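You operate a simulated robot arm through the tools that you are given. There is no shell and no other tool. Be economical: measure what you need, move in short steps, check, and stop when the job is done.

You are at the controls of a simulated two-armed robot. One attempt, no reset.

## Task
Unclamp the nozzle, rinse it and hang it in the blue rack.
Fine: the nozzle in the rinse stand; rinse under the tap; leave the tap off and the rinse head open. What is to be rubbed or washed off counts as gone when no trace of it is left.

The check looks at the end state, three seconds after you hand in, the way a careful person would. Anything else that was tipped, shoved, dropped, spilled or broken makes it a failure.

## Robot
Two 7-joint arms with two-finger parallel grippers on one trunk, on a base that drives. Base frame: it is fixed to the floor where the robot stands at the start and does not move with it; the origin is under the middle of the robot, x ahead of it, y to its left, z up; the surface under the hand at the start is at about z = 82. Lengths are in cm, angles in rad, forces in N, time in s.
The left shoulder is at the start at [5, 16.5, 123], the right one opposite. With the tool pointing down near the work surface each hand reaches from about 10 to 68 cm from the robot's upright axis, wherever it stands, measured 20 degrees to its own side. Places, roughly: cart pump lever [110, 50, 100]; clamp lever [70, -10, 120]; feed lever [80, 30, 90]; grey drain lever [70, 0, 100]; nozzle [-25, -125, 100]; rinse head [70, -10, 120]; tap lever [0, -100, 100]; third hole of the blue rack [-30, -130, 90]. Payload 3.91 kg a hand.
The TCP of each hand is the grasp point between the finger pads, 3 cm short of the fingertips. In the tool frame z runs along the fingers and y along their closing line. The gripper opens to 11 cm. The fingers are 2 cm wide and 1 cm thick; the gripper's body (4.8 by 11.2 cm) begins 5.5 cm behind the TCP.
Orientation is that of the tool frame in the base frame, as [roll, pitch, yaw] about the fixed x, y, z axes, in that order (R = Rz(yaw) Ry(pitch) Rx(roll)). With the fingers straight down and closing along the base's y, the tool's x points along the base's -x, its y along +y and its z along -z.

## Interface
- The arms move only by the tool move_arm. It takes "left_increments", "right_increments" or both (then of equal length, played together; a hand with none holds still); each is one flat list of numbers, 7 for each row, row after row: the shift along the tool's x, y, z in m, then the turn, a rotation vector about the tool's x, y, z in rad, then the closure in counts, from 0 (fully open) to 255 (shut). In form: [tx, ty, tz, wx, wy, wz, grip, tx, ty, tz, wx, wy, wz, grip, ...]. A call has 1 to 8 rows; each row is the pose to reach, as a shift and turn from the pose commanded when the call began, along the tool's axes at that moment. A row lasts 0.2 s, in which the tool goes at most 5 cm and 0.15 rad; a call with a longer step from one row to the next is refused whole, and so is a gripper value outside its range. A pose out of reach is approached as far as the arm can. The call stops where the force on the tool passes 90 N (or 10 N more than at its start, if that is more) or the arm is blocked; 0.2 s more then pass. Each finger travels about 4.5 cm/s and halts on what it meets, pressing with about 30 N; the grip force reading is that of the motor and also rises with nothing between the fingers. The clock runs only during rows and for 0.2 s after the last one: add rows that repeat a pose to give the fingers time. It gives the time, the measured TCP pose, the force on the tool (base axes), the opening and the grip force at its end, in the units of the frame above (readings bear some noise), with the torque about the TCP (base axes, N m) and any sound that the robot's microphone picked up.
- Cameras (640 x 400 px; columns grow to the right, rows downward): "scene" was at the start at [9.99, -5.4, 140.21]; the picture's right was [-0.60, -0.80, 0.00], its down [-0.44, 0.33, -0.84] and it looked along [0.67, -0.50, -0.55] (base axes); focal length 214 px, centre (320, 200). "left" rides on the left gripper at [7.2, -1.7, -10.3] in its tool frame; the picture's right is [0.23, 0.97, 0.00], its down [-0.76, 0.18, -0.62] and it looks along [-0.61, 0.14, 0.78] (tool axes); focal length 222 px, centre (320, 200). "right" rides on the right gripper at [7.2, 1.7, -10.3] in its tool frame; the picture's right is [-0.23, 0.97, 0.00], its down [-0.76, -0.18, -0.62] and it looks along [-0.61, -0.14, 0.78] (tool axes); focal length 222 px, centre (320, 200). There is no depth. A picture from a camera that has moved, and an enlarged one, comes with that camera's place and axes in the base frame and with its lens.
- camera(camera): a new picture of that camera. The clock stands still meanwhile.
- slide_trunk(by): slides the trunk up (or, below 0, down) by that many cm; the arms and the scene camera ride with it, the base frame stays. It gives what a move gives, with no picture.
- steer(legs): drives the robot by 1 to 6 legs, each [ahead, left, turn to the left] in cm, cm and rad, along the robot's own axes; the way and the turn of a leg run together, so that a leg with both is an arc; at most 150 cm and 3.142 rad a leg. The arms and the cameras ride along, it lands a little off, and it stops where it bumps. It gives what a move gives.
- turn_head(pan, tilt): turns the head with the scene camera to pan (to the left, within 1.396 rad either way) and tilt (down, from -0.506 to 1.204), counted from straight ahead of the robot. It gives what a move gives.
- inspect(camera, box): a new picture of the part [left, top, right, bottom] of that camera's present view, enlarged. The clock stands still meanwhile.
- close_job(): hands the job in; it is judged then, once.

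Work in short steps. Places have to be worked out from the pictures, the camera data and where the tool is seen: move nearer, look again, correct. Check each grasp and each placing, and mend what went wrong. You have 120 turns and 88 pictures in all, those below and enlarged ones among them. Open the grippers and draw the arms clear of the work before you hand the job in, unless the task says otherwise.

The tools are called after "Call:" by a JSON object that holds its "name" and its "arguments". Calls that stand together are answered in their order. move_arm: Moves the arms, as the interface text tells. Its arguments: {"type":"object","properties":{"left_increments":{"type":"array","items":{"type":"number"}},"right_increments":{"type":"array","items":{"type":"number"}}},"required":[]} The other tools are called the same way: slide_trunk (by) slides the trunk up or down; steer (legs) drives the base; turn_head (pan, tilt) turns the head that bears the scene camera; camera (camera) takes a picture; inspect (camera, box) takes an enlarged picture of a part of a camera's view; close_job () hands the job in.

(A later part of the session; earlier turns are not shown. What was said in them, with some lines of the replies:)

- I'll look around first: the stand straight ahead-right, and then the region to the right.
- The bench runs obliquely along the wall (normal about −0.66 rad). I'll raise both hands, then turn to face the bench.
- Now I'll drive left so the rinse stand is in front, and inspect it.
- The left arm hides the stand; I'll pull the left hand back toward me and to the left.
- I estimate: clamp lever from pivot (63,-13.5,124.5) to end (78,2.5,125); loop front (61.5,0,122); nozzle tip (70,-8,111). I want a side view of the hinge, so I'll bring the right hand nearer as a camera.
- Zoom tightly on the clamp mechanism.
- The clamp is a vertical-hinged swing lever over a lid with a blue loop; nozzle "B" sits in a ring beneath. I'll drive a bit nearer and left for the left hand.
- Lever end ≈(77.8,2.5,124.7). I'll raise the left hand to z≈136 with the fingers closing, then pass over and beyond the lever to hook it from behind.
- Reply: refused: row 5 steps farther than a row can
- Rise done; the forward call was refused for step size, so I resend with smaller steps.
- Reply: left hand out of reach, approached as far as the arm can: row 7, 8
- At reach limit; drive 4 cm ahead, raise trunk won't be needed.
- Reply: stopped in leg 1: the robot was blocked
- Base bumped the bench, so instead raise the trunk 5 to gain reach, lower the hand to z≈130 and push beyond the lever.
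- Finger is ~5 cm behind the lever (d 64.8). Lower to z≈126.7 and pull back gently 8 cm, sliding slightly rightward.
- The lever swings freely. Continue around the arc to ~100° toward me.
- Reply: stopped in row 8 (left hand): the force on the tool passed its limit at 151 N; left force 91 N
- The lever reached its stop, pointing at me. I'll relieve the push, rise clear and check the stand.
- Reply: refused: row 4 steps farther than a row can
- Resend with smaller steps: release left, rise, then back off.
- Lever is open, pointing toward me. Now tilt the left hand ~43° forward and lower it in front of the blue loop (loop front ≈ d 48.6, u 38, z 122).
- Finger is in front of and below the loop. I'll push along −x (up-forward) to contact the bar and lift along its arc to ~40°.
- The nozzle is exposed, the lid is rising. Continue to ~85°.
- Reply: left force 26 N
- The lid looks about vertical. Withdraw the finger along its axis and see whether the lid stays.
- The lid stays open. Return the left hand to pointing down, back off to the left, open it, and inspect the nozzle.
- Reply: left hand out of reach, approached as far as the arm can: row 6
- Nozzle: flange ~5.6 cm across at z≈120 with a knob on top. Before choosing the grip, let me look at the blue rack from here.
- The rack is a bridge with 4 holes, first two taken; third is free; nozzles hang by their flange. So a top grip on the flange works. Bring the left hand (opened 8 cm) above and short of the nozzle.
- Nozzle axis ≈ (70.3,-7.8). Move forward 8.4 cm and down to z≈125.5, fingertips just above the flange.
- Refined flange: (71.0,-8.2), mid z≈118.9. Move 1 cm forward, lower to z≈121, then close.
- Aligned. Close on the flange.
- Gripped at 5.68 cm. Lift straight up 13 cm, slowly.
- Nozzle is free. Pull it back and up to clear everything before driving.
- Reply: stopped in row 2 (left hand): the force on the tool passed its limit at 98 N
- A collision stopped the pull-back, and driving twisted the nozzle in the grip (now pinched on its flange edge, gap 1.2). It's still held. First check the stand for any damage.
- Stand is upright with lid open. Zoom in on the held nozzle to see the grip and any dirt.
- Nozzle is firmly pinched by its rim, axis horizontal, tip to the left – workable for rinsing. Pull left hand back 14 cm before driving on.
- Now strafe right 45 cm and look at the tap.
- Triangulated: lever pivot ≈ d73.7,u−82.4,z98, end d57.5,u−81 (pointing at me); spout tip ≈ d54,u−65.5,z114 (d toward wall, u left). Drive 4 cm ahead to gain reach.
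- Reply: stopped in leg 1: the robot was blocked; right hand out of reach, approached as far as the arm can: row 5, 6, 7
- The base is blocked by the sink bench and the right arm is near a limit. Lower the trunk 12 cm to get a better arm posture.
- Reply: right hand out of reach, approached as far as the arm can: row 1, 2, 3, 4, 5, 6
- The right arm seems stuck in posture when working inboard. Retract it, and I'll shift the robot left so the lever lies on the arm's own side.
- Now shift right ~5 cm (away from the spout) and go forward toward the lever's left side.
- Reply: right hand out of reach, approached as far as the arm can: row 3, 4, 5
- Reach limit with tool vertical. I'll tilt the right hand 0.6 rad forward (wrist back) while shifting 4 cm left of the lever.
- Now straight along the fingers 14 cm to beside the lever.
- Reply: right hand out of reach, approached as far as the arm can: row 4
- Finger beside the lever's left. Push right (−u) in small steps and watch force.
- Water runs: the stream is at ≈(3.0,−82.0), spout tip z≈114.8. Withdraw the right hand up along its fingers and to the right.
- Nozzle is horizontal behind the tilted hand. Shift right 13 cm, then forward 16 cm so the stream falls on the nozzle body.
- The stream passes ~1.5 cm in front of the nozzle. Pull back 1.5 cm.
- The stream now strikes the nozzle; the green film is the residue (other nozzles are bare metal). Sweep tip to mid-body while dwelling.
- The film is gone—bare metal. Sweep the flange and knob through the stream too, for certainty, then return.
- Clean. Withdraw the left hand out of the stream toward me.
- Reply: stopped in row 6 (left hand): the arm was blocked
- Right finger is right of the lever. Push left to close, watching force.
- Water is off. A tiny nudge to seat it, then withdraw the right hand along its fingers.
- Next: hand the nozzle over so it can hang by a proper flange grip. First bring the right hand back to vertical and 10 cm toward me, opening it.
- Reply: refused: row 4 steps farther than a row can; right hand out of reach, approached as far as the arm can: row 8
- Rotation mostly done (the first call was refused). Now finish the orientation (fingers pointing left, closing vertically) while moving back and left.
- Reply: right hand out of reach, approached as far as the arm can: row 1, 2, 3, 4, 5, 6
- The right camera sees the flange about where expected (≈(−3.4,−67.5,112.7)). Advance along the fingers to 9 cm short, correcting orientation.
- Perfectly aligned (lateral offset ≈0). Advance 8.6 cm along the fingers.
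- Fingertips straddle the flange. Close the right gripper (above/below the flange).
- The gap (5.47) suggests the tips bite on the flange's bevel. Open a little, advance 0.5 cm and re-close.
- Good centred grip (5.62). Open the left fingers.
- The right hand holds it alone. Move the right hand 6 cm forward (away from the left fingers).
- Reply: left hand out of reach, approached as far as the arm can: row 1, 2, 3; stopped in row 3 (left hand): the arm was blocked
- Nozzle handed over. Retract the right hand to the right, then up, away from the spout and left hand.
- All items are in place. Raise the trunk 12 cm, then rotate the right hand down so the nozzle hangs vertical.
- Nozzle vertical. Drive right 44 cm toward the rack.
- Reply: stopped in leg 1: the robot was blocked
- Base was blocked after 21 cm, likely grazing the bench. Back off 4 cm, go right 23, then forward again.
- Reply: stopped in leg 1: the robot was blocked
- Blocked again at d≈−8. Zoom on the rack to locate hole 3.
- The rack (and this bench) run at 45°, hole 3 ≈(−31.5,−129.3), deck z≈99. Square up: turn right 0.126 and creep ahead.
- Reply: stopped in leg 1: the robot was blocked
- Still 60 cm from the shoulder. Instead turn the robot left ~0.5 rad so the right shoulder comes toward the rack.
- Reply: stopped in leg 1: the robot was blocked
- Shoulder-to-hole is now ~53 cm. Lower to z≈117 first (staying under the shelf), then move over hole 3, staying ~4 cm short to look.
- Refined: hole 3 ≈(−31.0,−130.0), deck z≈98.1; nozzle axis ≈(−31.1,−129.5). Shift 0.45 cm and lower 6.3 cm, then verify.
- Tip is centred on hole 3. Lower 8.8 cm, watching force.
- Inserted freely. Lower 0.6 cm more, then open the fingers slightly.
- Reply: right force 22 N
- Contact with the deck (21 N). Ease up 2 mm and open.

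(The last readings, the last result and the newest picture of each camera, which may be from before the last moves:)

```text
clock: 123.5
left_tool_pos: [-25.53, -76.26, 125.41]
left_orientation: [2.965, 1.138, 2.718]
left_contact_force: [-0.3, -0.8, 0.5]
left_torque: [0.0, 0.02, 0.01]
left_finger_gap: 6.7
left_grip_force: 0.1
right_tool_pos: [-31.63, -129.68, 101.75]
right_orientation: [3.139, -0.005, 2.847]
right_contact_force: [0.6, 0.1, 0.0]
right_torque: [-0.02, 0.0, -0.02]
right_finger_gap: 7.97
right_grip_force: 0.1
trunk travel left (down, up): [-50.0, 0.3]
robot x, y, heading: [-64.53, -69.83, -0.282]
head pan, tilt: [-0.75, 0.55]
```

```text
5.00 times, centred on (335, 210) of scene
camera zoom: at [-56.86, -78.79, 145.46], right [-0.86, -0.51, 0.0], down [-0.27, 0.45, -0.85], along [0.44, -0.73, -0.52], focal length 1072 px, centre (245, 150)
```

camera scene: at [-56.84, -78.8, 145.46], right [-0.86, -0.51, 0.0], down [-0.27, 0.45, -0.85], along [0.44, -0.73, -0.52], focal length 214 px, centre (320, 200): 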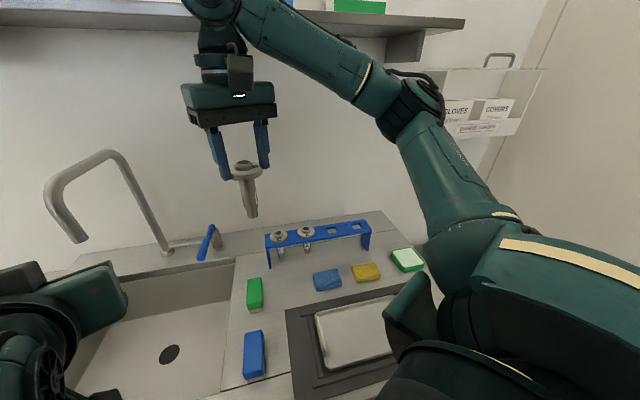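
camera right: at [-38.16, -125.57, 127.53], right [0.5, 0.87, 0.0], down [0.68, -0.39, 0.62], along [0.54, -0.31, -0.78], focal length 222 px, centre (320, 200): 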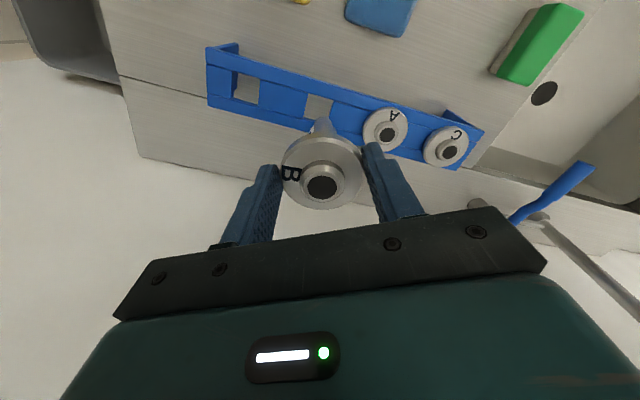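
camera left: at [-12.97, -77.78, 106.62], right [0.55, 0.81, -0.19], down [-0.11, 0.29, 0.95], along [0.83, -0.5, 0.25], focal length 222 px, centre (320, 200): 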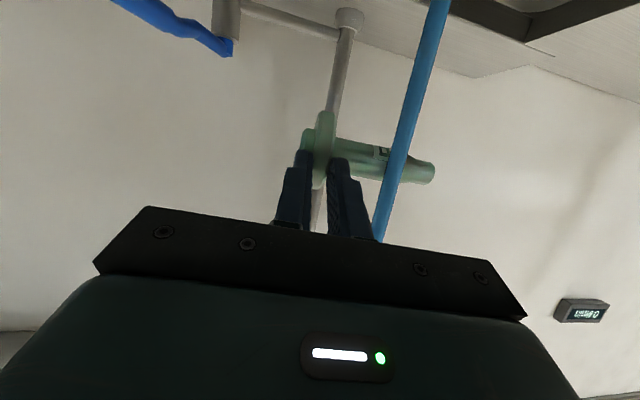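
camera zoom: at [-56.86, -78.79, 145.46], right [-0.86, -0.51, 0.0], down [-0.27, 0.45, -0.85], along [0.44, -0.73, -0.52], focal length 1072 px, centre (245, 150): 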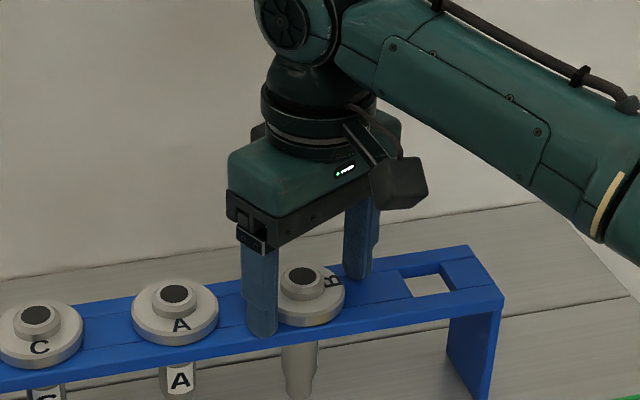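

Nozzle B hangs seated in hole 3. Rise straight up, then draw back.

Call:
{"name": "move_arm", "arguments": {"right_increments": [0, 0, -0.03, 0, 0, 0, 70, 0, 0, -0.07, 0, 0, 0, 70, 0, 0, -0.11, 0, 0, 0, 70, 0, 0, -0.14, 0, 0, 0, 70, 0.02, 0.04, -0.145, 0, 0, 0, 70, 0.04, 0.085, -0.145, 0, 0, 0, 70, 0.06, 0.13, -0.145, 0, 0, 0, 70, 0.08, 0.17, -0.145, 0, 0, 0, 0]}}

Call:
{"name": "camera", "arguments": {"camera": "scene"}}

```text
clock: 125.3
left_tool_pos: [-25.61, -76.27, 125.5]
left_orientation: [2.964, 1.139, 2.717]
left_contact_force: [-0.7, -0.1, 0.1]
left_torque: [-0.01, 0.01, -0.01]
left_finger_gap: 6.65
left_grip_force: 0.0
right_tool_pos: [-34.11, -110.93, 116.05]
right_orientation: [3.141, -0.003, 2.845]
right_contact_force: [-0.4, -0.8, 0.2]
right_torque: [0.01, -0.03, -0.01]
right_finger_gap: 11.01
right_grip_force: 0.1
trunk travel left (down, up): [-50.0, 0.3]
robot x, y, heading: [-63.99, -69.94, -0.285]
head pan, tilt: [-0.75, 0.55]
```

```text
7 pictures are left
camera scene: at [-56.84, -78.74, 145.46], right [-0.86, -0.51, 0.0], down [-0.27, 0.45, -0.85], along [0.44, -0.73, -0.52], focal length 214 px, centre (320, 200)
```

scene: 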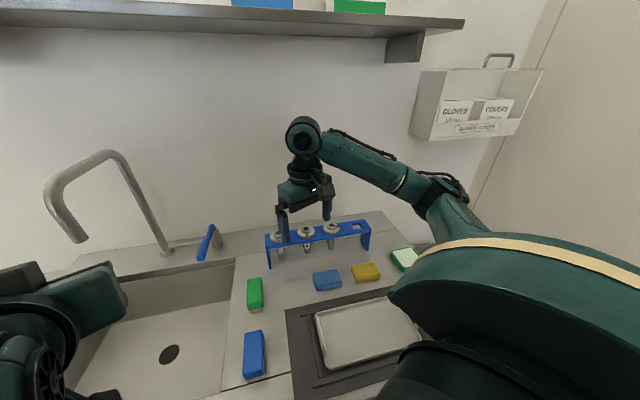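

Three nozzles hang in the rack, tap off. Back the robot off and check the rinse stand and the white pucks.

Call:
{"name": "steer", "arguments": {"legs": [[-20, 10, 0]]}}

Call:
{"name": "turn_head", "arguments": {"pan": 0.35, "tilt": 0.3}}

Call:
{"name": "camera", "arguments": {"camera": "scene"}}

```text
clock: 127.0
left_tool_pos: [-41.69, -61.03, 125.47]
left_orientation: [2.964, 1.139, 2.723]
left_contact_force: [-0.2, 0.6, 0.0]
left_torque: [0.01, -0.03, -0.02]
left_finger_gap: 6.68
left_grip_force: 0.0
right_tool_pos: [-50.16, -95.63, 116.0]
right_orientation: [3.14, -0.004, 2.849]
right_contact_force: [-0.2, 0.1, 1.2]
right_torque: [0.01, -0.01, -0.02]
right_finger_gap: 11.01
right_grip_force: 0.0
trunk travel left (down, up): [-50.0, 0.3]
robot x, y, heading: [-80.44, -55.04, -0.279]
head pan, tilt: [-0.75, 0.55]
```

```text
clock: 128.3
left_tool_pos: [-41.7, -61.12, 125.37]
left_orientation: [2.964, 1.138, 2.719]
left_contact_force: [-0.7, -0.1, -0.5]
left_torque: [-0.02, 0.02, 0.0]
left_finger_gap: 6.7
left_grip_force: 0.1
right_tool_pos: [-50.14, -95.78, 116.1]
right_orientation: [3.139, -0.005, 2.85]
right_contact_force: [0.5, -0.1, -0.1]
right_torque: [0.02, -0.02, -0.02]
right_finger_gap: 11.01
right_grip_force: 0.0
trunk travel left (down, up): [-50.0, 0.3]
robot x, y, heading: [-80.5, -54.95, -0.275]
head pan, tilt: [0.351, 0.3]
```

```text
6 pictures are left
camera scene: at [-68.29, -55.22, 147.76], right [0.07, -1.0, 0.0], down [-0.3, -0.02, -0.96], along [0.95, 0.07, -0.3], focal length 214 px, centre (320, 200)
```

scene: 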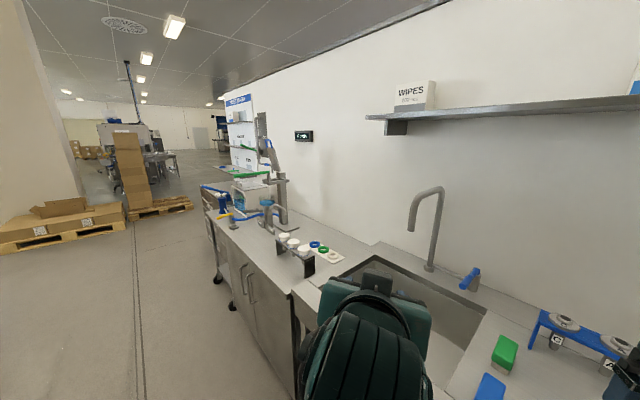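

Call:
{"name": "inspect", "arguments": {"camera": "scene", "box": [190, 110, 350, 280]}}

```text
2.35 times, centred on (270, 195) of scene
camera zoom: at [-68.29, -55.22, 147.76], right [0.07, -1.0, 0.0], down [-0.3, -0.02, -0.96], along [0.95, 0.07, -0.3], focal length 505 px, centre (438, 212)
```

zoom: 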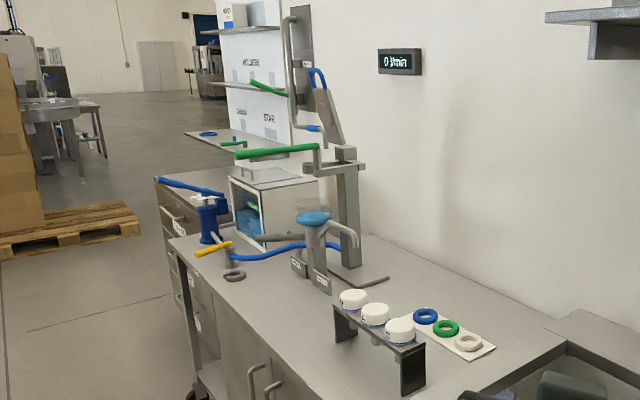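

Stand upright, rinse head open, flow 0, pucks and rings in place. Open the left hand fully and take one last look at the rack.

Call:
{"name": "move_arm", "arguments": {"left_increments": [0, 0, 0, 0, 0, 0, 0, 0, 0, 0, 0, 0, 0, 0, 0, 0, 0, 0, 0, 0, 0]}}

Call:
{"name": "turn_head", "arguments": {"pan": -0.5, "tilt": 0.4}}

Call:
{"name": "camera", "arguments": {"camera": "scene"}}

```text
clock: 129.1
left_tool_pos: [-41.74, -61.1, 125.4]
left_orientation: [2.964, 1.137, 2.722]
left_contact_force: [0.0, -0.5, 0.0]
left_torque: [0.0, 0.02, 0.02]
left_finger_gap: 11.0
left_grip_force: 0.0
right_tool_pos: [-50.12, -95.73, 116.12]
right_orientation: [3.139, -0.004, 2.85]
right_contact_force: [0.0, 0.2, 0.2]
right_torque: [-0.02, 0.0, 0.01]
right_finger_gap: 10.99
right_grip_force: 0.1
trunk travel left (down, up): [-50.0, 0.3]
robot x, y, heading: [-80.16, -55.2, -0.276]
head pan, tilt: [0.351, 0.3]
```

```text
clock: 130.3
left_tool_pos: [-41.86, -61.09, 125.33]
left_orientation: [2.964, 1.138, 2.723]
left_contact_force: [-0.4, 0.9, 1.0]
left_torque: [-0.03, -0.05, -0.01]
left_finger_gap: 11.0
left_grip_force: 0.1
right_tool_pos: [-50.08, -95.74, 115.99]
right_orientation: [3.139, -0.002, 2.851]
right_contact_force: [-0.5, 0.0, 0.4]
right_torque: [0.01, 0.01, -0.01]
right_finger_gap: 11.01
right_grip_force: 0.1
trunk travel left (down, up): [-50.0, 0.3]
robot x, y, heading: [-80.37, -55.12, -0.278]
head pan, tilt: [-0.499, 0.4]
```

```text
4 pictures are left
camera scene: at [-70.99, -62.38, 146.83], right [-0.7, -0.71, 0.0], down [-0.28, 0.27, -0.92], along [0.66, -0.65, -0.39], focal length 214 px, centre (320, 200)
```

scene: 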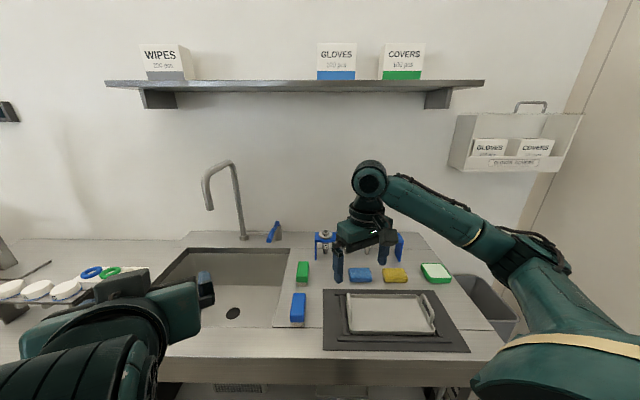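

All is in order: nozzle in the rack, tap off, head open, hands open and clear. Handing in.

Call:
{"name": "close_job", "arguments": {}}

```text
The job is handed in.
```

I unclamped nozzle B, rinsed it under the tap until no green film was visible on it, and hung it in the third hole of the blue rack. The tap is off, the rinse head is open, and both hands are open and clear of the work.

On the way out of the rinse stand the hand hit something. That stopped the move at 98 N, and the nozzle then twisted in the left grip. It stayed held, and I passed it to the right hand before hanging it. Later pictures showed the stand upright and nothing else on the bench out of place.
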